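You operate a simulated robot arm through the tools that you are given. There is no shell and no other tool. Be economical: measure what you need, move in short steps, check, and stop when the job is done.

The job below is to be done with a simulated two-armed robot. You get a single attempt, and the scene is never put back.

JOB
Load LOT B on the green-grip trolley, roll it back in and brake it.
Fine: keep the brake on while you load. Set down upright: what you pick out.
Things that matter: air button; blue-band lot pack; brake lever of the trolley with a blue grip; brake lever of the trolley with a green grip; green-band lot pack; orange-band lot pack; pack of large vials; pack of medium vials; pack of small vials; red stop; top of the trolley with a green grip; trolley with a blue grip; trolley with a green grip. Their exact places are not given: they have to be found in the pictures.

Only the result counts: the job must be done as asked and must still hold three seconds after the hand-in. Knocking over, shifting, dropping, spilling or breaking anything else fails it.

ROBOT AND FRAMES
Two 7-joint arms with three-finger grippers on one trunk, on a base that drives. Base frame: it is fixed to the floor where the robot stands at the start and does not move with it; the origin is under the middle of the robot, x ahead of it, y to its left, z up; the surface under the hand at the start is at about z = 780. Readings come in mm, degrees, newtons and seconds.
The left shoulder is at the start at [60, 158, 1136], the right one opposite. With the tool pointing down near the work surface each hand reaches from about 280 to 680 mm from the robot's upright axis, wherever it stands, measured 20 degrees to its own side. Places, roughly: air button [300, -400, 1000]; brake lever of the trolley with a blue grip [200, 500, 700]; brake lever of the trolley with a green grip [-100, -1200, 700]; pack of medium vials [250, -1250, 750]; pack of small vials [250, -1250, 750]; red stop [500, 300, 800]; top of the trolley with a green grip [200, -1200, 800]; trolley with a blue grip [500, 500, 500]; trolley with a green grip [200, -1200, 500]. Payload 2.2 kg a hand.
The TCP of each hand is the grasp point between the finger pads, 28 mm short of the fingertips. In the tool frame z runs along the fingers and y along their closing line. Largest opening 102 mm; the body of the gripper starts 71 mm behind the TCP.
Orientation is that of the tool frame in the base frame, as a unit quaternion [w, x, y, z]. With the fingers straight down and closing along the base's y, the tool's x points along the base's -x, its y along +y and its z along -z.

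CONTROLS
- The arms move only by the tool servo_tool. It takes "left_deltas", "right_deltas" or both (then of equal length, played together; a hand with none holds still); each is a list of rows, each a list of 3 entries, a list of its own where there are three numbers: the shift along the tool's x, y, z in mm, then the turn, a rotation vector about the tool's x, y, z in degrees, then the gripper command, from -1 (fully open) to 1 (shut), values between in proportion. In form: [[[tx, ty, tz], [wx, wy, wz], fingers], ...]. A call has 1 to 12 rows; each row shifts and turns the commanded pose from where the row before left it, along the tool's axes as they then stand. A row lasts 0.2 s, in which the tool goes at most 50 mm and 8.6 degrees; a call with a longer step from one row to the next is refused whole, and so is a gripper value outside its range. Where a pose cannot be reached the arm comes as near as it can. A force on the tool above 50 N (or 10 N above the force at the start of the call, whichever is more), or a blocked arm, ends the call early, and 0.2 s more pass. The fingers move at their own pace and stop on an object; they squeeze with about 41 N. The grip force told is the motor's: it shows also when the fingers shut on nothing. Time passes only in rows, and 0.2 s behind the last, so rows that do not move let the fingers close. The reply holds the time, the measured pose of the TCP, the force on the tool along the base axes, the opening and the grip force, in the units named above and with some noise, with the torque about the TCP (base axes, N m) and any sound that the robot's microphone picked up.
- Cameras (640 x 400 px; columns grow to the right, rows downward): "scene" is now at [120.4, 29.2, 1356.6]; the picture's right is [0.20, -0.98, 0.01], its down [-0.65, -0.14, -0.74] and it looks along [0.73, 0.14, -0.67] (base axes); focal length 214 px, centre (320, 200). "left" rides on the left gripper at [72, 38, -86] in its tool frame; the picture's right is [-0.46, 0.89, 0.00], its down [-0.60, -0.32, -0.73] and it looks along [-0.65, -0.34, 0.68] (tool axes); focal length 256 px, centre (320, 200). "right" rides on the right gripper at [69, 44, -86] in its tool frame; the picture's right is [-0.53, 0.85, 0.00], its down [-0.58, -0.36, -0.73] and it looks along [-0.62, -0.39, 0.68] (tool axes); focal length 256 px, centre (320, 200).
- capture(camera): a new picture of that camera. It takes no simulated time.
- move_column(by): slides the trunk up (or, below 0, down) by that many mm; the arms and the scene camera ride with it, the base frame stays. It gives what a move gives, with no picture.
- drive_base(legs): drives the robot by 1 to 6 legs, each [ahead, left, turn to the left] in mm, mm and degrees, along the robot's own axes; the way and the turn of a leg run together, so that a leg with both is an arc; at most 1500 mm and 180 degrees a leg. The arms and the cameras ride along, it lands a little off, and it stops where it bumps. It gives what a move gives.
- head_to(pan, tilt): turns the head with the scene camera to pan (to the left, within 86 degrees either way) and tilt (down, from -29 to 69), counted from straight ahead of the robot. It gives what a move gives.
- locate(camera, pixels): for up to 12 pixels [column, row] of the newest picture of that camera ("zoom" is the newest enlarged one), the place [x, y, z] in the base frame of the surface seen there, good to about 3 mm. It takes no simulated time.
- zoom(camera, box): a new picture of the part [left, top, right, bottom] of that camera's present view, enlarged. It takes no simulated time.
- close_job(): hands the job in; it is judged then, once.

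Go step by step. Measure first, check grasps and placings, and put right what went wrong. The budget is 80 turns and 78 pictures, counting those below and the enlarged ones. Unless the task says otherwise, let go and move clear before handing in.

The tools are called as a command line: name --argument value ..., lists and objects as JSON in quotes. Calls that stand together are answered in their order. servo_tool: Moves the arms, as the interface text tells. Its arguments: {"type":"object","properties":{"left_deltas":{"type":"array","items":{"type":"array"}},"right_deltas":{"type":"array","items":{"type":"array"}}},"required":[]} The other tools are called the same way: move_column (by) slides the trunk up or down; drive_base (legs) drives the base; head_to (pan, tilt) turns the head that bears the scene camera; capture (camera) takes a picture; locate (camera, pixels) gives the place of the surface under pixels of a picture; zoom (camera, box) takes an enlarged picture of a part of a camera's view; close_job () hands the job in.

At the start:

```text
time: 0.0
left_tool_pos: [486.3, 204.8, 1116.5]
left_orientation: [0.006, 0.0, 1.0, -0.006]
left_contact_force: [-0.2, -1.3, 0.4]
left_ft_torque: [-0.01, 0.0, 0.01]
left_finger_gap: 102.2
left_gripper_force: 0.2
right_tool_pos: [373.9, -141.3, 1122.8]
right_orientation: [0.005, 0.0, 1.0, -0.006]
right_contact_force: [-0.6, -0.4, 0.3]
right_ft_torque: [0.02, 0.02, -0.04]
right_finger_gap: 102.0
right_gripper_force: 0.0
trunk travel left (down, up): [-675.0, 265.0]
robot x, y, heading: [-0.3, 0.7, 0.1]
head pan, tilt: [11.7, 42.4]
```

scene: 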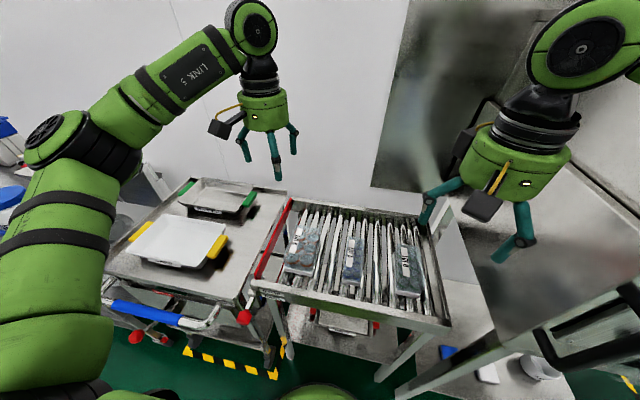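
right: 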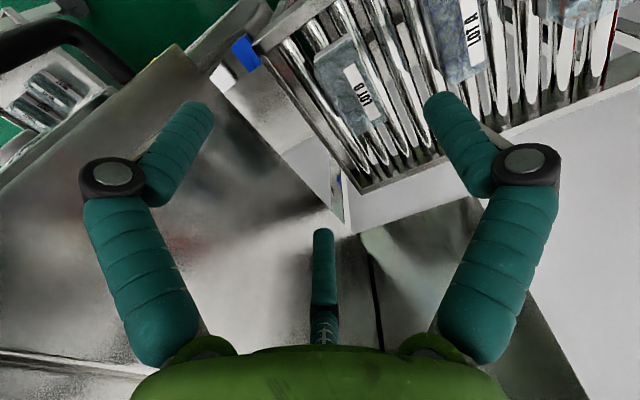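
left: 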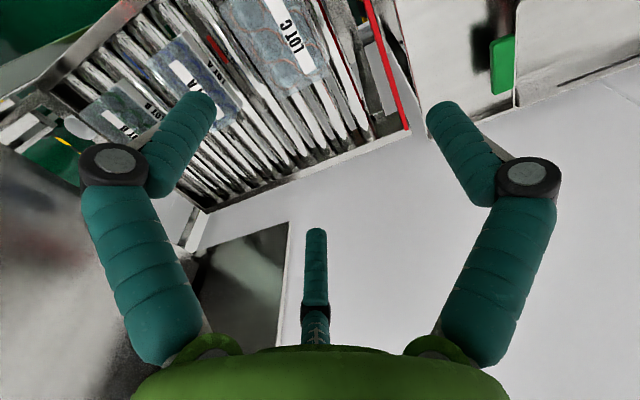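

The pictures show LOT packs on a roller conveyor with the blue-grip trolley to its left; the green-grip trolley is to the right, out of view. I'll zoom in on the packs first and look around to the right.

zoom --camera "scene" --box '[230, 180, 470, 330]'

head_to --pan -75 --tilt 35

capture --camera "scene"

```text
2.67 times, centred on (350, 255) of scene
```

zoom: 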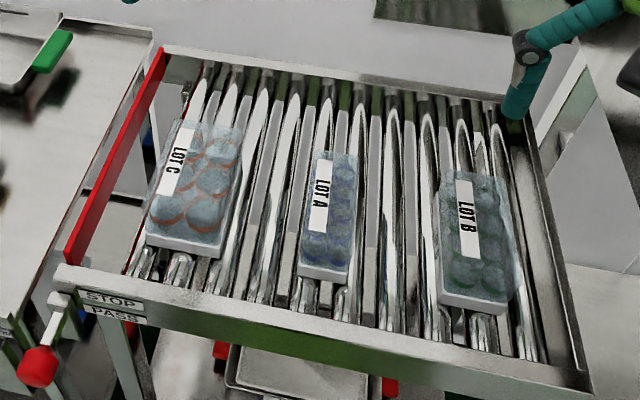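

```text
time: 1.6
left_tool_pos: [488.1, 204.6, 1118.6]
left_orientation: [0.005, 0.0, 1.0, -0.006]
left_contact_force: [0.4, 0.2, 1.1]
left_ft_torque: [0.0, -0.06, 0.0]
left_finger_gap: 101.9
left_gripper_force: 0.0
right_tool_pos: [373.8, -140.2, 1123.2]
right_orientation: [0.005, -0.001, 1.0, -0.006]
right_contact_force: [-0.2, -1.0, -0.4]
right_ft_torque: [-0.03, 0.04, 0.02]
right_finger_gap: 102.2
right_gripper_force: 0.1
trunk travel left (down, up): [-675.0, 265.0]
robot x, y, heading: [0.9, 2.0, -0.1]
head pan, tilt: [-75.0, 35.0]
```

```text
73 pictures are left
```

scene: 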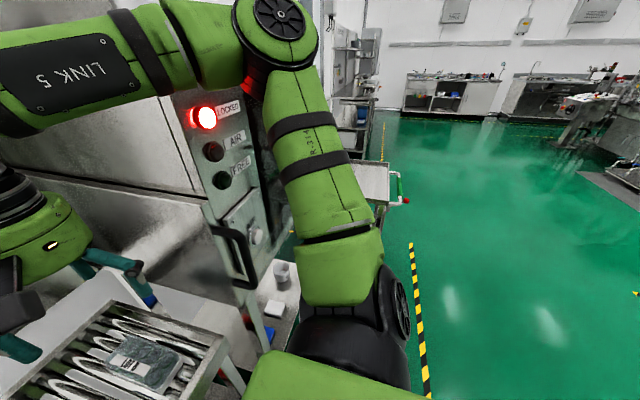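

LOT B (green band) lies at the conveyor's right end. The green-grip trolley is at about (380,180), and a door panel reads LOCKED / AIR / FREE. I'll zoom there and look at the packs more closely.

zoom --camera "scene" --box '[330, 20, 450, 230]'

head_to --pan -15 --tilt 50

capture --camera "scene"

```text
1.90 times, centred on (390, 125) of scene
```

zoom: 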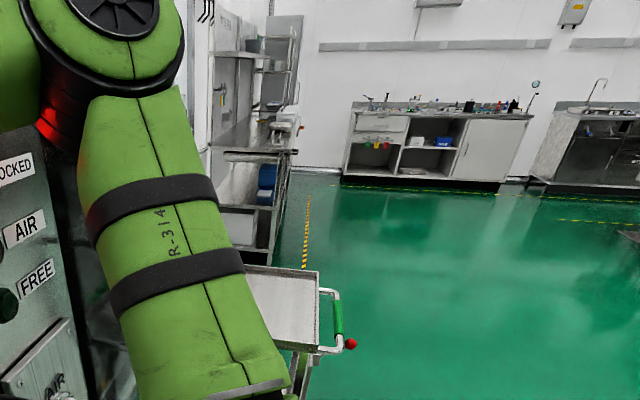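

```text
time: 2.9
left_tool_pos: [487.2, 204.4, 1118.0]
left_orientation: [0.004, -0.001, 1.0, -0.005]
left_contact_force: [-0.8, -1.6, -0.1]
left_ft_torque: [-0.01, -0.02, 0.02]
left_finger_gap: 102.0
left_gripper_force: 0.1
right_tool_pos: [375.4, -141.3, 1123.6]
right_orientation: [0.006, -0.001, 1.0, -0.006]
right_contact_force: [0.7, -0.8, 0.3]
right_ft_torque: [0.02, 0.02, -0.03]
right_finger_gap: 102.1
right_gripper_force: 0.1
trunk travel left (down, up): [-675.0, 265.0]
robot x, y, heading: [1.7, -0.6, 0.1]
head pan, tilt: [-15.0, 50.0]
```

```text
71 pictures are left
```

scene: 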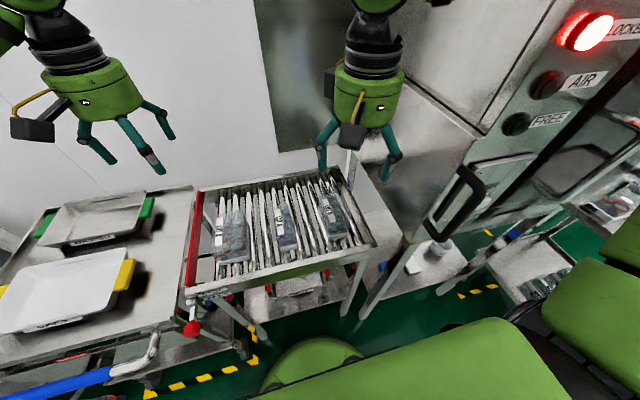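

I'll locate the lots, the conveyor frame, the air panel and the things on the right.

locate --camera "scene" --pixels '[[331, 218], [281, 230], [232, 242], [190, 330], [545, 83], [437, 260], [545, 280], [620, 170], [470, 200], [370, 240], [190, 230], [300, 275]]'

zoom --camera "scene" --box '[290, 160, 390, 270]'

zoom --camera "scene" --box '[440, 0, 640, 320]'

```text
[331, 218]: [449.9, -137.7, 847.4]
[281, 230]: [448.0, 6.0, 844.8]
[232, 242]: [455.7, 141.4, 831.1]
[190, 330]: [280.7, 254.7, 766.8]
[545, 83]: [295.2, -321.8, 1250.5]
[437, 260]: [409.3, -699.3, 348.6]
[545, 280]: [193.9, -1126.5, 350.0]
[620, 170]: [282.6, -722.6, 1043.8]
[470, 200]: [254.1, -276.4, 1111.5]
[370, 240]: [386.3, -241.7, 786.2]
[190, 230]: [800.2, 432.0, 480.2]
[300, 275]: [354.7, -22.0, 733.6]
```

```text
3.64 times, centred on (340, 215) of scene
```

zoom: 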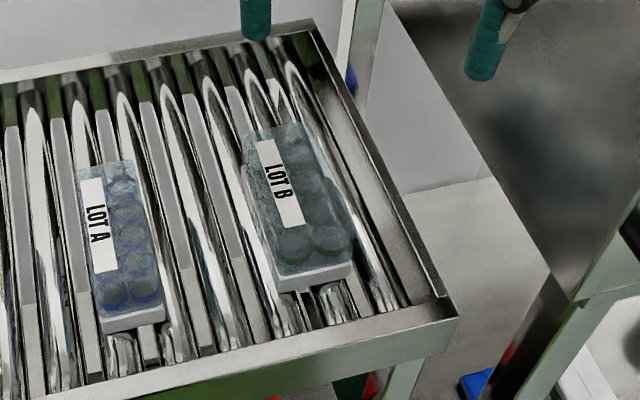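

```text
1.25 times, centred on (540, 160) of scene
```

zoom: 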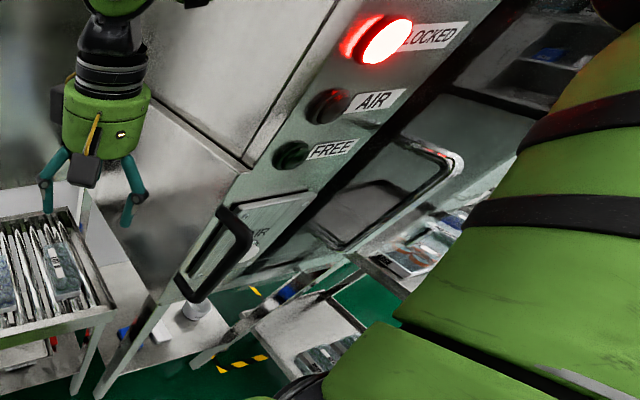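

The trolley and the shelf with more vials are past the door frame at y about -300 and beyond. I'll back off and scout to the right before touching anything.

drive_base --legs '[[-300, 0, 0], [0, -500, 0]]'

head_to --pan -50 --tilt 35

capture --camera "scene"

```text
time: 7.5
left_tool_pos: [196.3, -309.9, 1115.2]
left_orientation: [0.001, -0.001, 1.0, -0.001]
left_contact_force: [0.7, 0.1, -0.2]
left_ft_torque: [0.04, -0.01, -0.03]
left_finger_gap: 102.1
left_gripper_force: 0.0
right_tool_pos: [83.1, -655.5, 1117.5]
right_orientation: [0.0, 0.0, 1.0, 0.0]
right_contact_force: [0.6, -0.9, -0.1]
right_ft_torque: [0.05, 0.01, -0.01]
right_finger_gap: 101.9
right_gripper_force: 0.0
trunk travel left (down, up): [-675.0, 265.0]
robot x, y, heading: [-301.4, -500.8, 0.3]
head pan, tilt: [-15.0, 50.0]
```

```text
time: 8.5
left_tool_pos: [197.1, -310.1, 1115.0]
left_orientation: [0.0, 0.0, 1.0, 0.0]
left_contact_force: [-0.6, -0.7, -0.2]
left_ft_torque: [0.02, -0.06, 0.03]
left_finger_gap: 102.3
left_gripper_force: 0.1
right_tool_pos: [83.8, -655.4, 1118.0]
right_orientation: [0.0, -0.001, 1.0, 0.0]
right_contact_force: [0.0, -0.3, -1.1]
right_ft_torque: [-0.01, 0.03, -0.05]
right_finger_gap: 102.0
right_gripper_force: 0.1
trunk travel left (down, up): [-675.0, 265.0]
robot x, y, heading: [-299.3, -502.7, -0.1]
head pan, tilt: [-50.0, 35.0]
```

```text
68 pictures are left
```

scene: 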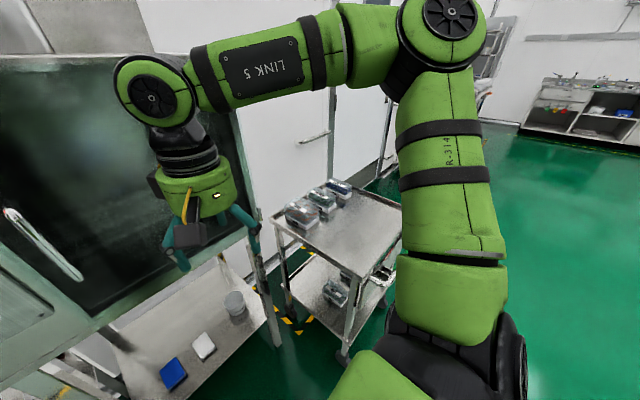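

A trolley with three packs on its top shows at (320,200). I'll zoom in and locate.

zoom --camera "scene" --box '[250, 160, 410, 370]'

locate --camera "scene" --pixels '[[302, 213], [322, 203], [340, 190], [350, 230], [270, 217], [338, 292], [345, 260], [360, 190]]'

drive_base --legs '[[-250, 0, 0], [0, -350, 0]]'

capture --camera "scene"

```text
1.90 times, centred on (330, 265) of scene
```

zoom: 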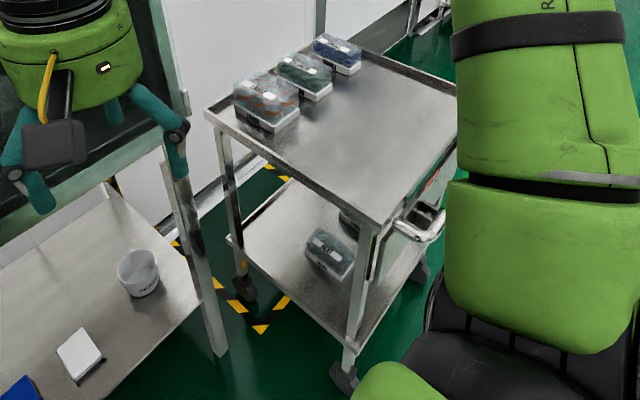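

```text
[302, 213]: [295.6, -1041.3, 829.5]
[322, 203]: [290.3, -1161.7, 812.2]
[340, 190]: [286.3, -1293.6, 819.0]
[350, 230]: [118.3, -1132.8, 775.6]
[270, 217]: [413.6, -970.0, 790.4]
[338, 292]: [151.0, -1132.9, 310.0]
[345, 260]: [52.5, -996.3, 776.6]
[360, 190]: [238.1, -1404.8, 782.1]
```

```text
time: 12.2
left_tool_pos: [-52.9, -654.3, 1114.7]
left_orientation: [0.0, -0.001, 1.0, -0.001]
left_contact_force: [0.3, 0.3, 0.7]
left_ft_torque: [0.0, -0.01, 0.0]
left_finger_gap: 102.2
left_gripper_force: 0.0
right_tool_pos: [-167.0, -999.5, 1118.5]
right_orientation: [0.0, 0.0, 1.0, -0.001]
right_contact_force: [0.0, -0.2, 1.1]
right_ft_torque: [-0.01, 0.0, -0.01]
right_finger_gap: 102.2
right_gripper_force: 0.1
trunk travel left (down, up): [-675.0, 265.0]
robot x, y, heading: [-550.2, -847.6, 0.1]
head pan, tilt: [-50.0, 35.0]
```

```text
66 pictures are left
```

scene: 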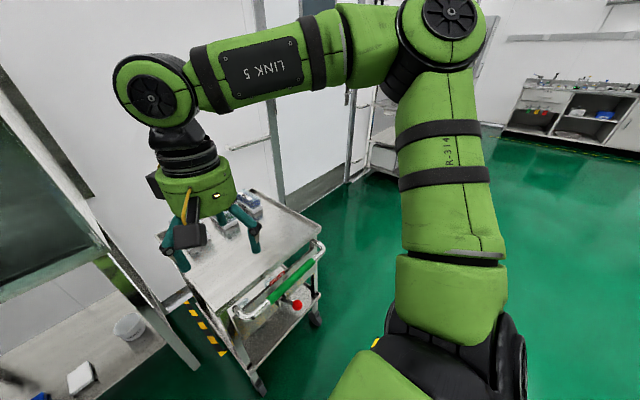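

The green grip (290,285) with its red lever knob belongs to this trolley. I'll move in front of it for a clear look.

drive_base --legs '[[-150, -350, 0]]'

head_to --pan 0 --tilt 42

capture --camera "scene"

```text
time: 14.6
left_tool_pos: [-203.0, -999.1, 1114.9]
left_orientation: [0.0, 0.001, 1.0, -0.001]
left_contact_force: [-0.6, 0.3, -0.2]
left_ft_torque: [-0.01, -0.02, 0.02]
left_finger_gap: 101.9
left_gripper_force: 0.1
right_tool_pos: [-315.7, -1345.1, 1116.8]
right_orientation: [0.0, 0.001, 1.0, -0.001]
right_contact_force: [-0.5, 0.3, -0.4]
right_ft_torque: [0.0, 0.03, -0.03]
right_finger_gap: 101.9
right_gripper_force: 0.1
trunk travel left (down, up): [-675.0, 265.0]
robot x, y, heading: [-702.0, -1192.7, -0.2]
head pan, tilt: [-50.0, 35.0]
```

```text
time: 15.8
left_tool_pos: [-204.1, -1000.8, 1114.6]
left_orientation: [0.0, 0.0, 1.0, 0.0]
left_contact_force: [-0.3, -0.1, 0.0]
left_ft_torque: [-0.02, 0.01, 0.02]
left_finger_gap: 102.2
left_gripper_force: 0.1
right_tool_pos: [-315.3, -1346.0, 1118.2]
right_orientation: [0.0, 0.0, 1.0, 0.0]
right_contact_force: [-0.8, -0.5, -0.1]
right_ft_torque: [0.01, 0.01, 0.05]
right_finger_gap: 102.2
right_gripper_force: 0.0
trunk travel left (down, up): [-675.0, 265.0]
robot x, y, heading: [-699.3, -1192.6, -0.3]
head pan, tilt: [0.0, 42.0]
```

```text
65 pictures are left
```

scene: 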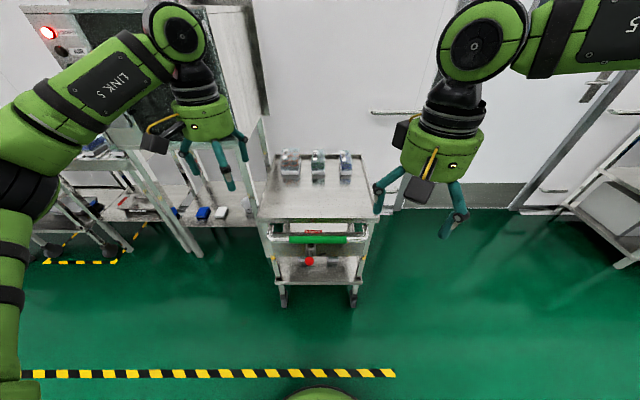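

zoom --camera "scene" --box '[240, 130, 400, 310]'

zoom --camera "scene" --box '[20, 120, 270, 280]'

locate --camera "scene" --pixels '[[310, 261], [310, 248], [318, 240], [313, 232], [268, 212], [371, 212], [271, 158], [360, 158], [100, 262], [283, 300], [272, 240], [366, 240]]'

```text
2.22 times, centred on (320, 220) of scene
```

zoom: 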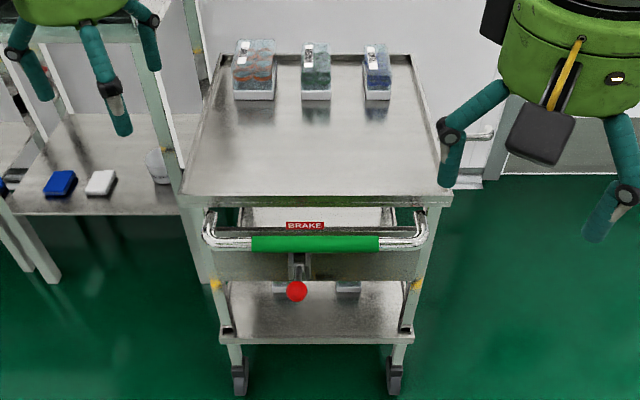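

```text
2.50 times, centred on (145, 200) of scene
```

zoom: 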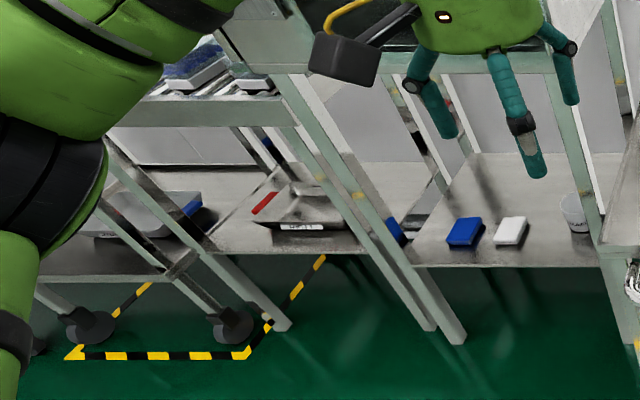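

```text
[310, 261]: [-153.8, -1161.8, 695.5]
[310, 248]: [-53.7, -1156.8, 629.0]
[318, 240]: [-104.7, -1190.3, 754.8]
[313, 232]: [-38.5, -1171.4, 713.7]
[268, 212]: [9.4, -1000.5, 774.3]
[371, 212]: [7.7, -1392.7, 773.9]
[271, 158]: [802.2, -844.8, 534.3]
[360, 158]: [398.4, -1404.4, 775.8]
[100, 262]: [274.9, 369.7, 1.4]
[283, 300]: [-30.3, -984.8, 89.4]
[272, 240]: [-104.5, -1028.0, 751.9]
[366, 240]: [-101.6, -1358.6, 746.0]
```

The trolley's lever knob is at [-154,-1162,695] below a BRAKE sign. I need closer views of the lever, the packs on top and the floor markings.

zoom --camera "scene" --box '[280, 225, 350, 275]'

zoom --camera "scene" --box '[280, 140, 360, 190]'

drive_base --legs '[[0, -450, 0]]'

head_to --pan 30 --tilt 45

capture --camera "scene"

```text
8.00 times, centred on (315, 250) of scene
```

zoom: 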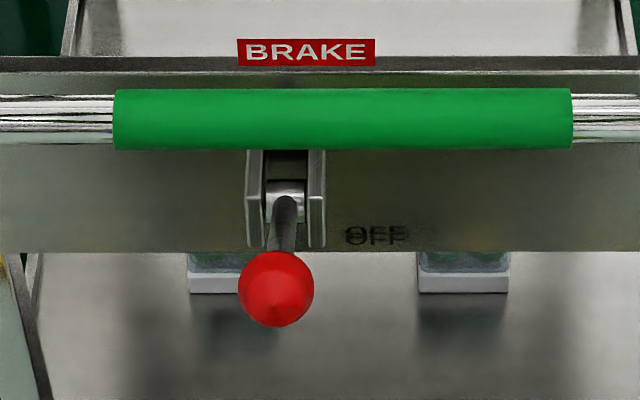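

```text
8.00 times, centred on (320, 165) of scene
```

zoom: 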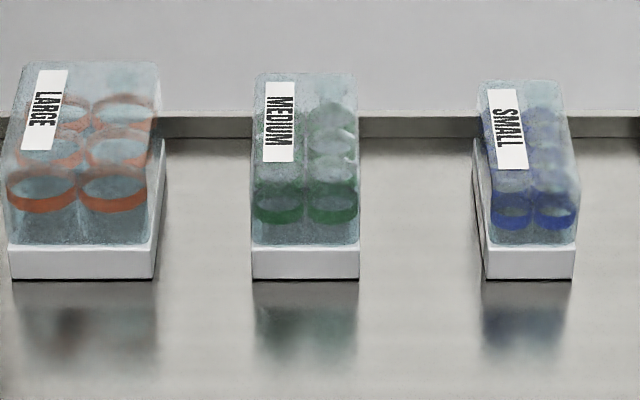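

```text
time: 18.5
left_tool_pos: [-204.2, -1453.2, 1114.6]
left_orientation: [-0.001, -0.001, 1.0, 0.0]
left_contact_force: [0.6, -0.5, -0.7]
left_ft_torque: [0.0, -0.02, 0.02]
left_finger_gap: 101.8
left_gripper_force: 0.1
right_tool_pos: [-317.2, -1798.1, 1117.4]
right_orientation: [0.001, -0.001, 1.0, -0.001]
right_contact_force: [1.1, -0.1, -0.2]
right_ft_torque: [0.0, 0.0, 0.02]
right_finger_gap: 102.1
right_gripper_force: 0.0
trunk travel left (down, up): [-675.0, 265.0]
robot x, y, heading: [-703.7, -1647.4, 0.0]
head pan, tilt: [0.0, 42.0]
```

```text
time: 19.5
left_tool_pos: [-203.7, -1452.8, 1116.1]
left_orientation: [-0.001, -0.001, 1.0, 0.0]
left_contact_force: [-0.5, -0.7, 0.2]
left_ft_torque: [0.0, 0.01, -0.01]
left_finger_gap: 102.3
left_gripper_force: 0.1
right_tool_pos: [-317.8, -1796.9, 1117.5]
right_orientation: [0.001, -0.001, 1.0, -0.001]
right_contact_force: [0.0, 0.3, 0.4]
right_ft_torque: [0.02, -0.04, 0.01]
right_finger_gap: 102.1
right_gripper_force: 0.0
trunk travel left (down, up): [-675.0, 265.0]
robot x, y, heading: [-705.2, -1645.3, -0.3]
head pan, tilt: [30.0, 45.0]
```

```text
60 pictures are left
```

scene: 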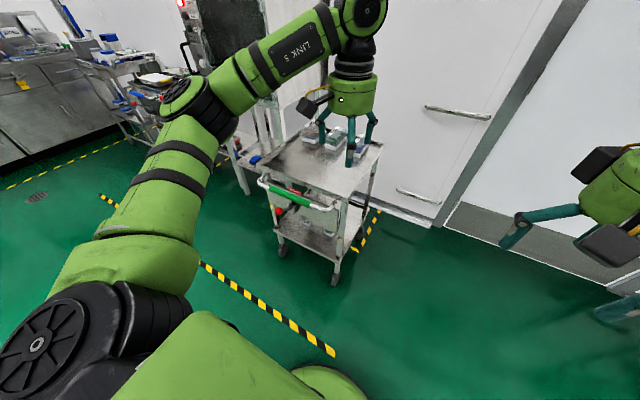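

The lever sits near an "OFF" mark, so the brake may be off now. The floor marks beside the trolley hint at its bay. I'll zoom in on both.

zoom --camera "scene" --box '[240, 150, 420, 300]'

locate --camera "scene" --pixels '[[379, 211], [356, 250], [335, 354], [336, 283], [282, 250], [282, 210], [372, 230]]'

zoom --camera "scene" --box '[255, 170, 325, 250]'

```text
2.67 times, centred on (330, 225) of scene
```

zoom: 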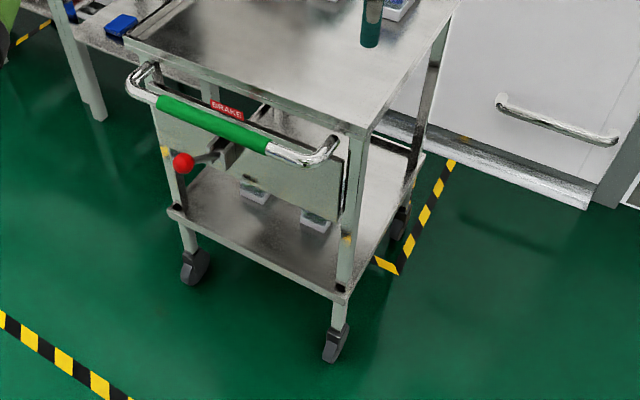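

```text
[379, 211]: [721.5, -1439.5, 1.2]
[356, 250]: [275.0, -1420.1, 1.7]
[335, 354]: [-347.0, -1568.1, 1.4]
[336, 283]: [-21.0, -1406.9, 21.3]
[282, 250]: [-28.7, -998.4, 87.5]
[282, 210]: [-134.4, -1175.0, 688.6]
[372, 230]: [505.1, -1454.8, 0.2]
```

```text
5.00 times, centred on (290, 210) of scene
```

zoom: 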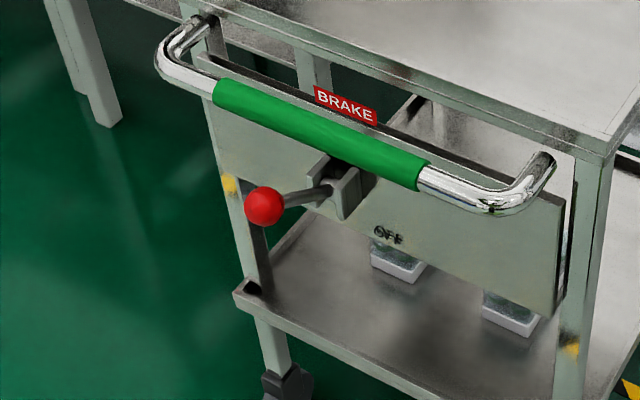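

The bay starts at x≈275 (y≈-1450…-940) and the trolley stands about 300 mm out of it. I'll lower the trunk from a distance to read the lever marks from the front.

drive_base --legs '[[-200, 450, 0]]'

move_column --by -550

head_to --pan 0 --tilt 10

capture --camera "scene"

```text
time: 22.4
left_tool_pos: [-404.2, -1006.0, 1115.0]
left_orientation: [-0.001, 0.0, 1.0, 0.001]
left_contact_force: [0.1, 0.1, -0.9]
left_ft_torque: [0.0, -0.01, 0.0]
left_finger_gap: 101.9
left_gripper_force: 0.1
right_tool_pos: [-516.6, -1350.7, 1117.8]
right_orientation: [-0.001, 0.0, 1.0, 0.0]
right_contact_force: [-0.3, 0.9, -0.4]
right_ft_torque: [0.0, 0.02, 0.01]
right_finger_gap: 102.0
right_gripper_force: 0.1
trunk travel left (down, up): [-675.0, 265.0]
robot x, y, heading: [-902.5, -1200.0, -0.2]
head pan, tilt: [30.0, 45.0]
```

```text
refused: -550 is not a number from -400 to 400
```

```text
time: 23.4
left_tool_pos: [-401.8, -1005.6, 1115.4]
left_orientation: [-0.001, 0.0, 1.0, 0.0]
left_contact_force: [-0.7, 0.1, 0.2]
left_ft_torque: [0.0, 0.0, 0.0]
left_finger_gap: 102.0
left_gripper_force: 0.0
right_tool_pos: [-517.3, -1351.5, 1117.4]
right_orientation: [0.001, 0.0, 1.0, 0.0]
right_contact_force: [-0.4, 0.0, -0.6]
right_ft_torque: [-0.03, -0.02, 0.0]
right_finger_gap: 101.8
right_gripper_force: 0.1
trunk travel left (down, up): [-675.0, 265.0]
robot x, y, heading: [-902.2, -1195.6, -0.2]
head pan, tilt: [0.0, 10.0]
```

```text
57 pictures are left
```

scene: 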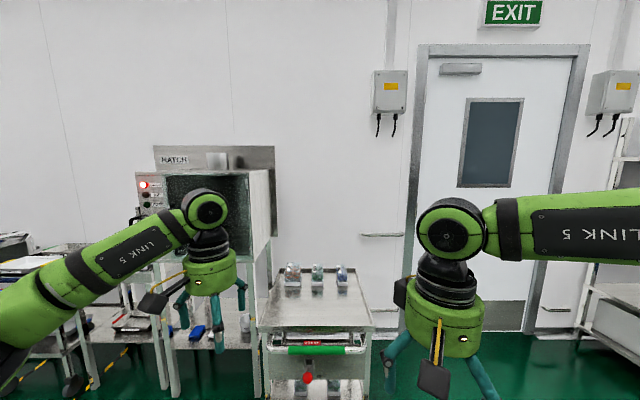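

The panel belongs to a HATCH, which LOT B doesn't need. I'll lower the trunk 400 and look at the lever.

move_column --by -400

head_to --pan 0 --tilt 15

zoom --camera "scene" --box '[260, 180, 380, 260]'

```text
time: 27.2
left_tool_pos: [-403.4, -1005.9, 714.9]
left_orientation: [0.0, 0.0, 1.0, 0.0]
left_contact_force: [0.0, -0.6, -0.2]
left_ft_torque: [-0.01, -0.02, 0.0]
left_finger_gap: 102.0
left_gripper_force: 0.1
right_tool_pos: [-517.8, -1350.4, 717.4]
right_orientation: [0.001, 0.0, 1.0, 0.0]
right_contact_force: [0.4, 0.4, -0.2]
right_ft_torque: [0.01, 0.04, 0.0]
right_finger_gap: 102.0
right_gripper_force: 0.1
trunk travel left (down, up): [-275.0, 665.0]
robot x, y, heading: [-902.9, -1199.4, 0.0]
head pan, tilt: [0.0, 10.0]
```

```text
time: 27.9
left_tool_pos: [-403.2, -1007.1, 715.8]
left_orientation: [0.0, 0.0, 1.0, 0.0]
left_contact_force: [-0.3, -0.5, -0.4]
left_ft_torque: [0.02, -0.03, 0.01]
left_finger_gap: 102.1
left_gripper_force: 0.1
right_tool_pos: [-516.9, -1348.8, 716.4]
right_orientation: [0.001, 0.0, 1.0, 0.0]
right_contact_force: [0.4, 0.2, -0.3]
right_ft_torque: [0.03, 0.0, -0.03]
right_finger_gap: 102.1
right_gripper_force: 0.1
trunk travel left (down, up): [-275.0, 665.0]
robot x, y, heading: [-897.9, -1194.9, -0.2]
head pan, tilt: [0.0, 15.0]
```

```text
5.00 times, centred on (320, 220) of scene
```

zoom: 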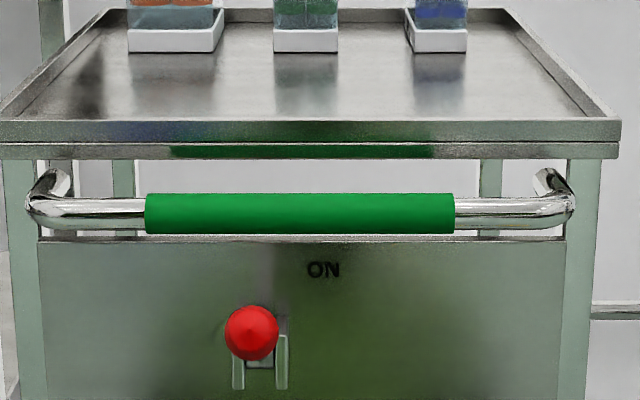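

"ON" is printed above and "OFF" below the pivot; the knob appears to stand out level. I'll look lower and measure the knob and pivot.

move_column --by -270

zoom --camera "scene" --box '[280, 120, 380, 190]'

capture --camera "scene"

```text
time: 30.6
left_tool_pos: [-403.7, -1005.4, 444.6]
left_orientation: [0.0, 0.0, 1.0, 0.0]
left_contact_force: [0.8, -0.2, 0.2]
left_ft_torque: [0.01, 0.01, 0.03]
left_finger_gap: 101.8
left_gripper_force: 0.1
right_tool_pos: [-514.0, -1351.0, 447.4]
right_orientation: [0.001, 0.001, 1.0, 0.0]
right_contact_force: [-0.7, 0.2, -0.1]
right_ft_torque: [-0.01, 0.01, 0.02]
right_finger_gap: 101.9
right_gripper_force: 0.0
trunk travel left (down, up): [-5.0, 935.0]
robot x, y, heading: [-898.6, -1194.5, -0.2]
head pan, tilt: [0.0, 15.0]
```

```text
5.71 times, centred on (330, 155) of scene
```

zoom: 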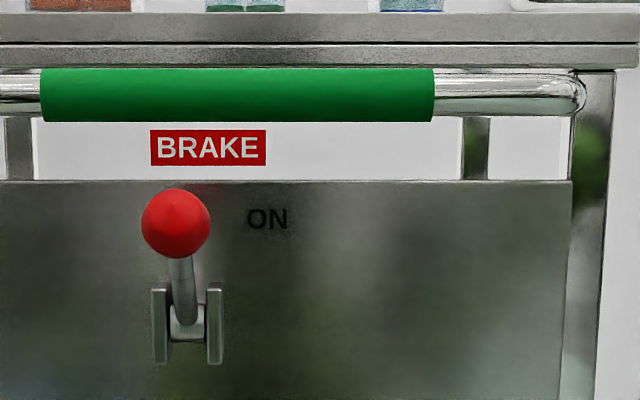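

```text
54 pictures are left
```

scene: 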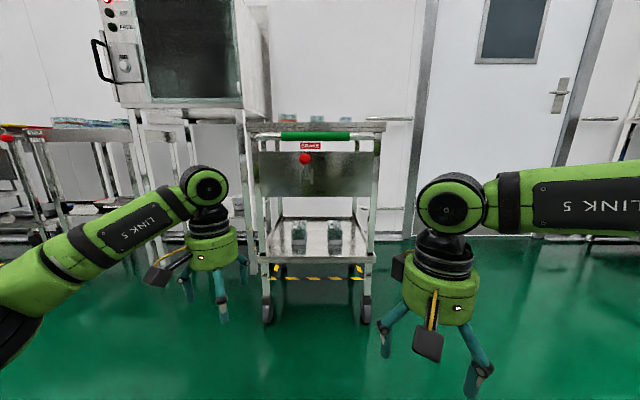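

Now measure the lever: knob, stem, pivot, and the ON mark.

locate --camera "zoom" --pixels '[[175, 225], [180, 275], [188, 312], [188, 330], [158, 290], [158, 355], [267, 218], [300, 350]]'

locate --camera "scene" --pixels '[[314, 278], [306, 158], [8, 138], [269, 310], [366, 310], [314, 137]]'

zoom --camera "scene" --box '[0, 110, 140, 220]'

```text
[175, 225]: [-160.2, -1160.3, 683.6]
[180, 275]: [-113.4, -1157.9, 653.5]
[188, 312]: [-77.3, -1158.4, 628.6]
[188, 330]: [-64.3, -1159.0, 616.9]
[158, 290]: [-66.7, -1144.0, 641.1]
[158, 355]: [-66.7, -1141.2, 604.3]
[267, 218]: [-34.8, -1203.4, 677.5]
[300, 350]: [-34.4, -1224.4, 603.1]
```

```text
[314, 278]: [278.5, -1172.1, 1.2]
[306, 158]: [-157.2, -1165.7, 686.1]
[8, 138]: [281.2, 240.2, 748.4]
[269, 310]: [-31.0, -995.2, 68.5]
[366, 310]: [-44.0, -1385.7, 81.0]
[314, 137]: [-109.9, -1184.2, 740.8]
```

```text
3.64 times, centred on (70, 165) of scene
```

zoom: 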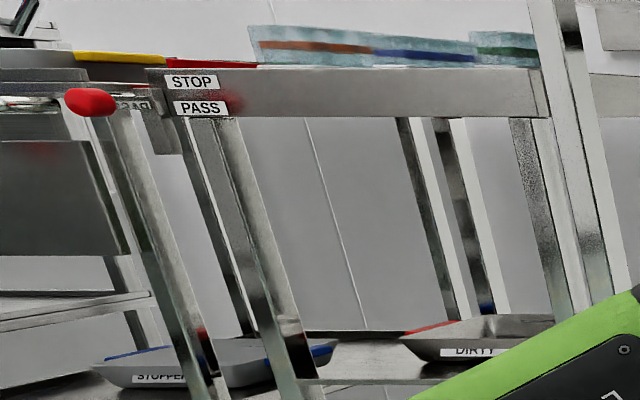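

The lever rises from the pivot [-60,-1159,622] to the knob [-160,-1160,685], so it points up toward ON and the brake is on. Now I go back to fetch LOT B.

move_column --by 400

move_column --by 270

drive_base --legs '[[0, 1195, 0], [900, 0, 0]]'

head_to --pan -10 --tilt 55

capture --camera "scene"

```text
time: 34.4
left_tool_pos: [-403.6, -1006.1, 844.3]
left_orientation: [0.0, 0.0, 1.0, 0.0]
left_contact_force: [-0.4, -0.7, -0.2]
left_ft_torque: [0.0, 0.02, 0.01]
left_finger_gap: 101.8
left_gripper_force: 0.2
right_tool_pos: [-516.5, -1351.0, 847.8]
right_orientation: [-0.001, 0.0, 1.0, 0.0]
right_contact_force: [0.4, -0.1, -0.6]
right_ft_torque: [-0.02, 0.03, 0.04]
right_finger_gap: 101.8
right_gripper_force: 0.0
trunk travel left (down, up): [-405.0, 535.0]
robot x, y, heading: [-894.7, -1197.6, -0.0]
head pan, tilt: [0.0, 15.0]
```

```text
time: 37.2
left_tool_pos: [-402.6, -1005.6, 1115.3]
left_orientation: [0.0, 0.0, 1.0, 0.0]
left_contact_force: [-0.4, -0.1, -0.1]
left_ft_torque: [0.03, -0.01, -0.01]
left_finger_gap: 102.1
left_gripper_force: 0.0
right_tool_pos: [-516.4, -1350.9, 1118.0]
right_orientation: [0.0, 0.0, 1.0, 0.0]
right_contact_force: [-0.5, -0.3, 0.5]
right_ft_torque: [0.04, -0.01, 0.0]
right_finger_gap: 102.0
right_gripper_force: 0.0
trunk travel left (down, up): [-675.0, 265.0]
robot x, y, heading: [-901.3, -1193.4, 0.1]
head pan, tilt: [0.0, 15.0]
```

```text
time: 47.5
left_tool_pos: [474.3, 184.2, 1117.6]
left_orientation: [0.004, 0.001, 1.0, -0.001]
left_contact_force: [0.1, -1.6, 0.0]
left_ft_torque: [0.01, 0.0, -0.01]
left_finger_gap: 101.8
left_gripper_force: 0.0
right_tool_pos: [358.6, -160.2, 1123.0]
right_orientation: [0.007, -0.004, 1.0, -0.003]
right_contact_force: [-1.1, -1.0, 0.2]
right_ft_torque: [0.0, -0.01, -0.01]
right_finger_gap: 102.1
right_gripper_force: 0.1
trunk travel left (down, up): [-675.0, 265.0]
robot x, y, heading: [-12.6, -11.3, -0.4]
head pan, tilt: [0.0, 15.0]
stopped in leg 2: the robot was blocked; the commanded pose is now the measured one
```

```text
time: 48.5
left_tool_pos: [474.3, 185.1, 1119.9]
left_orientation: [0.005, 0.001, 1.0, -0.002]
left_contact_force: [-0.5, -0.6, -0.7]
left_ft_torque: [0.01, 0.0, -0.02]
left_finger_gap: 102.0
left_gripper_force: 0.2
right_tool_pos: [359.6, -159.2, 1122.3]
right_orientation: [0.007, -0.003, 1.0, -0.003]
right_contact_force: [-0.1, -0.5, -0.7]
right_ft_torque: [0.0, -0.02, 0.0]
right_finger_gap: 102.1
right_gripper_force: 0.1
trunk travel left (down, up): [-675.0, 265.0]
robot x, y, heading: [-13.4, -5.0, -0.1]
head pan, tilt: [-10.0, 55.0]
```

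```text
52 pictures are left
```

scene: 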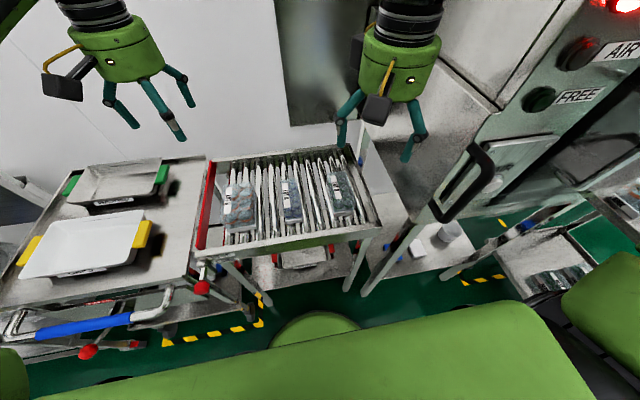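

The drive was stopped just short at x=-13, so I'll back off slightly and check that nothing moved.

drive_base --legs '[[-30, 0, 0]]'

capture --camera "scene"

zoom --camera "scene" --box '[200, 130, 400, 270]'

capture --camera "right"

```text
time: 49.4
left_tool_pos: [458.0, 182.2, 1113.1]
left_orientation: [-0.003, 0.001, 1.0, -0.001]
left_contact_force: [0.4, -0.3, -0.5]
left_ft_torque: [0.01, 0.07, 0.03]
left_finger_gap: 102.0
left_gripper_force: 0.0
right_tool_pos: [343.1, -162.2, 1116.5]
right_orientation: [-0.001, -0.001, 1.0, -0.001]
right_contact_force: [0.2, -0.4, -0.7]
right_ft_torque: [-0.03, 0.05, 0.02]
right_finger_gap: 102.1
right_gripper_force: 0.1
trunk travel left (down, up): [-675.0, 265.0]
robot x, y, heading: [-41.1, -11.6, -0.1]
head pan, tilt: [-10.0, 55.0]
```

```text
51 pictures are left
```

scene: 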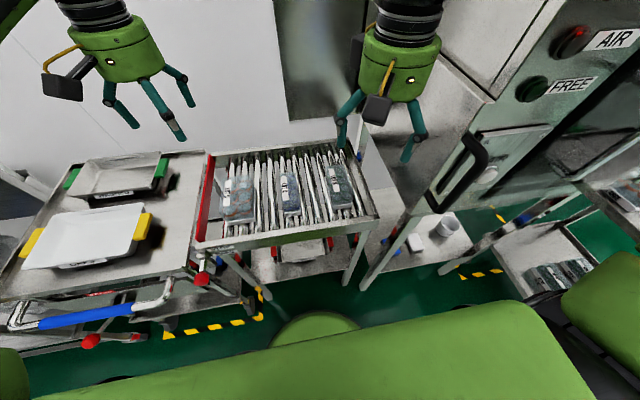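

```text
2.86 times, centred on (300, 200) of scene
```

zoom: 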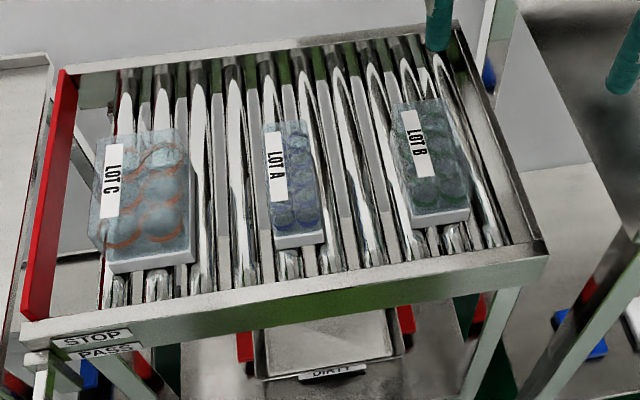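

```text
49 pictures are left
```

right: 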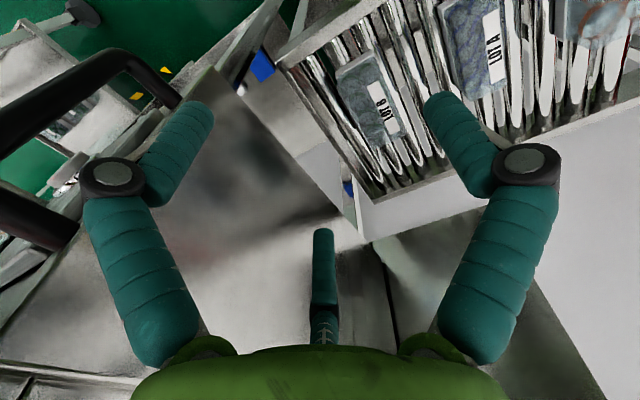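

Nothing looks shifted. I'll measure LOT B's corners in the enlarged picture.

locate --camera "zoom" --pixels '[[394, 110], [447, 101], [468, 200], [414, 212], [430, 155], [416, 226], [468, 214], [416, 136], [290, 185], [500, 200]]'

zoom --camera "scene" --box '[310, 145, 380, 215]'

```text
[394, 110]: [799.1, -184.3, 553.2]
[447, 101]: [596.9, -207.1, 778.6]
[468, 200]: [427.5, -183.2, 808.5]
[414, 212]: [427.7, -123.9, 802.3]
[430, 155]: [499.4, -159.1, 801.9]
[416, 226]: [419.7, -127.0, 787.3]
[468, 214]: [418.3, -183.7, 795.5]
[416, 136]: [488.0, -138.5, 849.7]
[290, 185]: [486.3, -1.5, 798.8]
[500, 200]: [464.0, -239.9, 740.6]
```

```text
5.71 times, centred on (345, 180) of scene
```

zoom: 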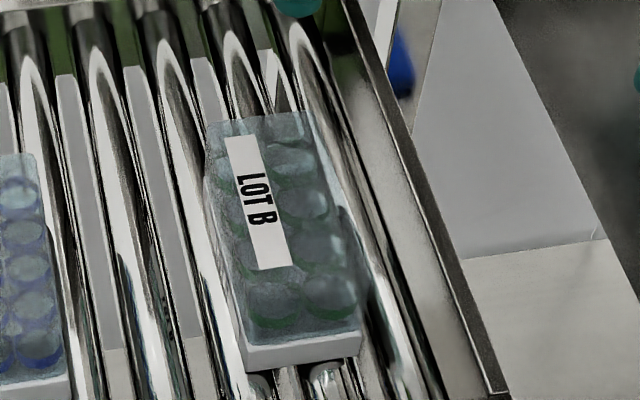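

locate --camera "zoom" --pixels '[[229, 142], [255, 138], [286, 262], [261, 267], [250, 352], [355, 340], [246, 366], [358, 352], [300, 345], [250, 205]]'

```text
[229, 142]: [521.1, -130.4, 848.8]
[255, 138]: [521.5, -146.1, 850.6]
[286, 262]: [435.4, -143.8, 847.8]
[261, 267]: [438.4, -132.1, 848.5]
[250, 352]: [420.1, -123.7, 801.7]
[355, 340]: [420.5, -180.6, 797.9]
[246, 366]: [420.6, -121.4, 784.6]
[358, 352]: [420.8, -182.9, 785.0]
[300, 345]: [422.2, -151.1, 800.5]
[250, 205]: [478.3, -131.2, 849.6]
```

LOT B spans x 420–540, y −121…−183, z 782–849, aligned with x. I'll move the right hand above it and part of the way down.

servo_tool --right_deltas '[[[-45, 3, 0], [0, 0, 0], -1], [[-45, 3, 0], [0, 0, 0], -1], [[-45, 4, 0], [0, 0, 0], -1], [[0, 0, 40], [0, 0, 0], -1], [[0, 0, 40], [0, 0, 0], -1], [[0, 0, 40], [0, 0, 0], -1], [[0, 0, 40], [0, 0, 0], -1], [[0, 0, 30], [0, 0, 0], -1], [[0, 0, 0], [0, 0, 0], -1]]'

capture --camera "right"

```text
time: 51.6
left_tool_pos: [388.6, 200.9, 1135.8]
left_orientation: [0.03, 0.004, 0.999, -0.01]
left_contact_force: [-0.7, 0.2, 0.6]
left_ft_torque: [-0.08, -0.01, 0.0]
left_finger_gap: 101.9
left_gripper_force: 0.0
right_tool_pos: [394.2, -135.9, 991.1]
right_orientation: [0.067, -0.014, 0.998, -0.002]
right_contact_force: [-0.3, 0.2, 0.0]
right_ft_torque: [0.02, 0.05, 0.01]
right_finger_gap: 101.9
right_gripper_force: 0.1
right hand out of reach, approached as far as the arm can: row 3
trunk travel left (down, up): [-675.0, 265.0]
robot x, y, heading: [-44.5, -6.7, -0.6]
head pan, tilt: [-10.0, 55.0]
stopped in row 9 (right hand): the arm was blocked; the commanded pose is now the measured one
```

```text
47 pictures are left
```

right: 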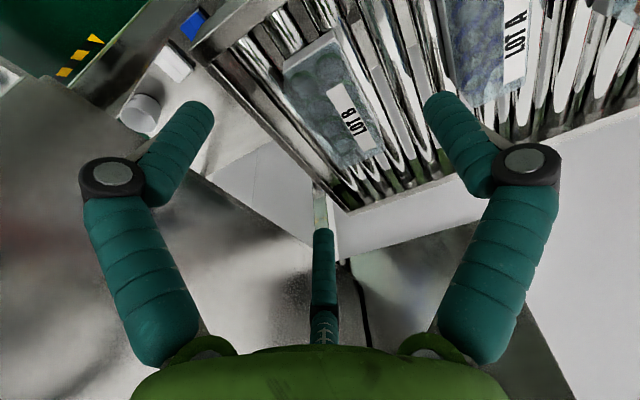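

The right arm met something (the left hand shifted too); probably the elbow is against the hatch post. I'll look before moving.

head_to --pan -45 --tilt 40

capture --camera "scene"

```text
time: 52.6
left_tool_pos: [388.1, 203.4, 1140.9]
left_orientation: [0.034, 0.001, 0.999, -0.011]
left_contact_force: [0.5, 0.1, 0.4]
left_ft_torque: [0.0, -0.01, -0.01]
left_finger_gap: 101.9
left_gripper_force: 0.0
right_tool_pos: [391.8, -138.1, 989.2]
right_orientation: [0.062, -0.015, 0.998, -0.005]
right_contact_force: [0.2, -0.4, 0.5]
right_ft_torque: [-0.02, 0.01, 0.01]
right_finger_gap: 102.0
right_gripper_force: 0.1
trunk travel left (down, up): [-675.0, 265.0]
robot x, y, heading: [-45.6, -13.2, -0.5]
head pan, tilt: [-45.0, 40.0]
```

```text
46 pictures are left
```

scene: 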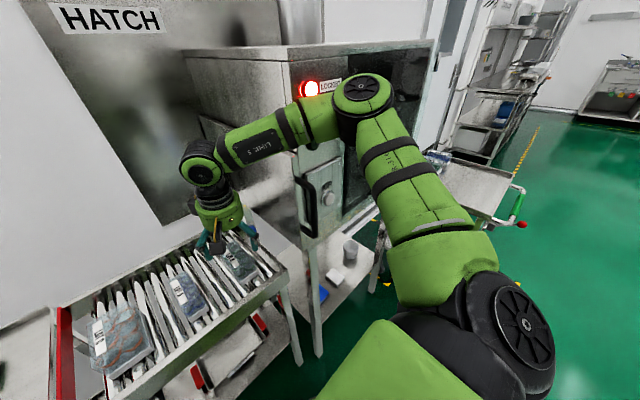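

The right elbow is pressed against the hatch front. I'll back off, shift left and face slightly right so the elbow clears the hatch.

drive_base --legs '[[-150, 0, 0]]'

head_to --pan 10 --tilt 60

capture --camera "scene"

```text
time: 54.0
left_tool_pos: [304.4, 181.4, 1114.2]
left_orientation: [0.0, 0.001, 1.0, 0.001]
left_contact_force: [0.0, -1.2, -0.1]
left_ft_torque: [0.03, 0.0, 0.04]
left_finger_gap: 101.9
left_gripper_force: 0.0
right_tool_pos: [303.6, -160.1, 952.9]
right_orientation: [0.029, -0.004, 1.0, 0.007]
right_contact_force: [-0.1, -0.5, -0.2]
right_ft_torque: [0.04, -0.01, -0.02]
right_finger_gap: 102.0
right_gripper_force: 0.0
trunk travel left (down, up): [-675.0, 265.0]
robot x, y, heading: [-191.3, -11.0, -0.1]
head pan, tilt: [-45.0, 40.0]
```

```text
time: 55.2
left_tool_pos: [303.3, 183.3, 1115.8]
left_orientation: [0.0, 0.001, 1.0, 0.0]
left_contact_force: [0.8, 0.9, 0.5]
left_ft_torque: [0.01, -0.02, 0.01]
left_finger_gap: 102.0
left_gripper_force: 0.0
right_tool_pos: [303.1, -158.8, 953.0]
right_orientation: [0.028, -0.005, 1.0, 0.006]
right_contact_force: [0.1, 0.2, 0.0]
right_ft_torque: [0.0, -0.01, 0.0]
right_finger_gap: 102.0
right_gripper_force: 0.1
trunk travel left (down, up): [-675.0, 265.0]
robot x, y, heading: [-195.0, -7.9, -0.2]
head pan, tilt: [10.0, 60.0]
```

```text
45 pictures are left
```

scene: 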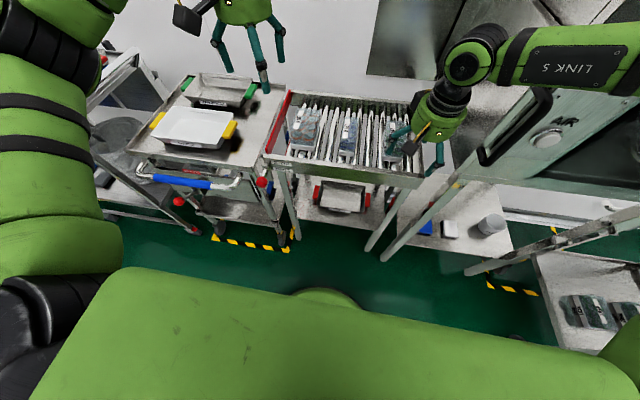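

All clear now. I'll reposition to about (−7, 206) with heading −20°, keeping the hand well above the conveyor.

drive_base --legs '[[0, 214, 0], [0, 0, -20], [177, 64, 0]]'

head_to --pan -15 --tilt 50

capture --camera "scene"

```text
time: 59.1
left_tool_pos: [524.5, 214.6, 1116.1]
left_orientation: [0.001, 0.173, 0.985, -0.001]
left_contact_force: [0.1, -0.2, 0.2]
left_ft_torque: [0.0, -0.01, 0.02]
left_finger_gap: 101.8
left_gripper_force: 0.0
right_tool_pos: [407.7, -106.7, 954.4]
right_orientation: [0.03, 0.168, 0.985, 0.002]
right_contact_force: [-0.9, 0.1, -0.7]
right_ft_torque: [-0.02, 0.0, -0.01]
right_finger_gap: 102.1
right_gripper_force: 0.1
trunk travel left (down, up): [-675.0, 265.0]
robot x, y, heading: [-6.0, 204.8, -20.3]
head pan, tilt: [10.0, 60.0]
```

```text
time: 60.0
left_tool_pos: [524.9, 215.3, 1114.5]
left_orientation: [0.0, 0.174, 0.985, 0.001]
left_contact_force: [0.1, 0.3, 0.1]
left_ft_torque: [0.0, 0.02, 0.0]
left_finger_gap: 102.0
left_gripper_force: 0.1
right_tool_pos: [407.9, -105.6, 953.3]
right_orientation: [0.029, 0.168, 0.985, 0.002]
right_contact_force: [0.5, -0.3, -0.3]
right_ft_torque: [0.01, 0.01, -0.01]
right_finger_gap: 102.3
right_gripper_force: 0.0
trunk travel left (down, up): [-675.0, 265.0]
robot x, y, heading: [-10.2, 202.8, -20.2]
head pan, tilt: [-15.0, 50.0]
```

```text
44 pictures are left
```

scene: 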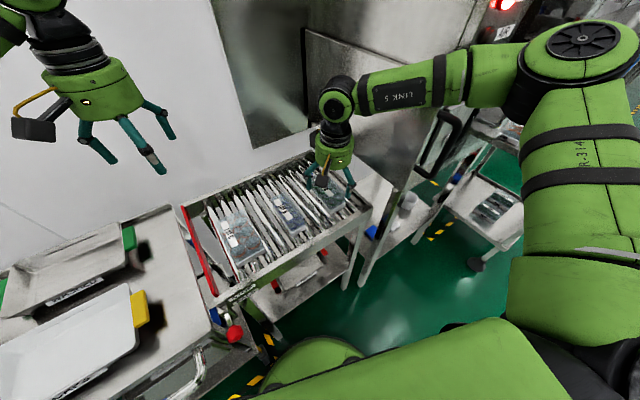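

The arm is clear of the hatch. Now I'll square up the wrist with the pack and move above it.

servo_tool --right_deltas '[[[0, 0, 0], [0, 1.1, -6.5], -1], [[0, 0, 0], [0, 1.1, -6.5], -1], [[0, 0, 0], [0, 1.1, -6.4], -1], [[-24, -15, 0], [0, 0, 0], -1], [[-24, -15, 0], [0, 0, 0], -1], [[-24, -16, 0], [0, 0, 0], -1], [[0, 0, 0], [0, 0, 0], -1]]'

capture --camera "right"

zoom --camera "scene" --box '[240, 60, 400, 260]'

```text
time: 61.6
left_tool_pos: [525.4, 215.2, 1115.8]
left_orientation: [0.001, 0.174, 0.985, 0.0]
left_contact_force: [0.2, -0.2, -0.1]
left_ft_torque: [0.02, 0.05, 0.04]
left_finger_gap: 102.0
left_gripper_force: 0.0
right_tool_pos: [435.4, -169.1, 962.0]
right_orientation: [0.002, 0.0, 1.0, 0.001]
right_contact_force: [0.4, -0.3, -0.9]
right_ft_torque: [-0.01, -0.02, 0.04]
right_finger_gap: 102.3
right_gripper_force: 0.1
right hand out of reach, approached as far as the arm can: row 4, 5, 6
trunk travel left (down, up): [-675.0, 265.0]
robot x, y, heading: [-9.5, 204.5, -20.0]
head pan, tilt: [-15.0, 50.0]
```

```text
43 pictures are left
```

right: 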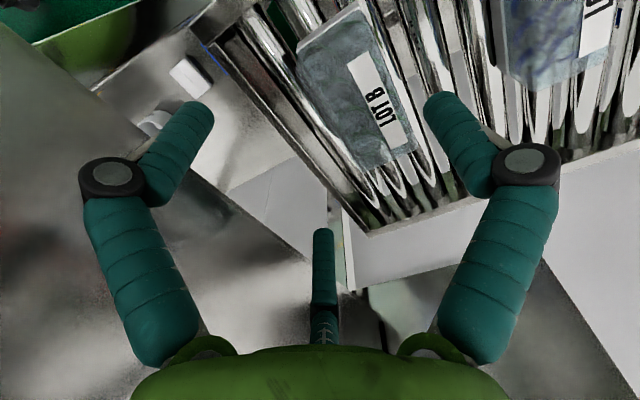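

```text
2.00 times, centred on (320, 160) of scene
```

zoom: 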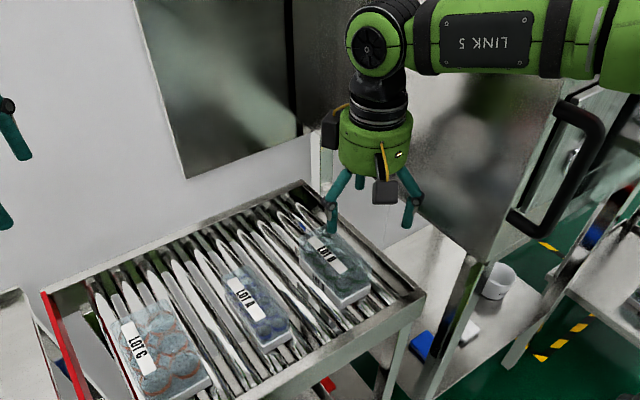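

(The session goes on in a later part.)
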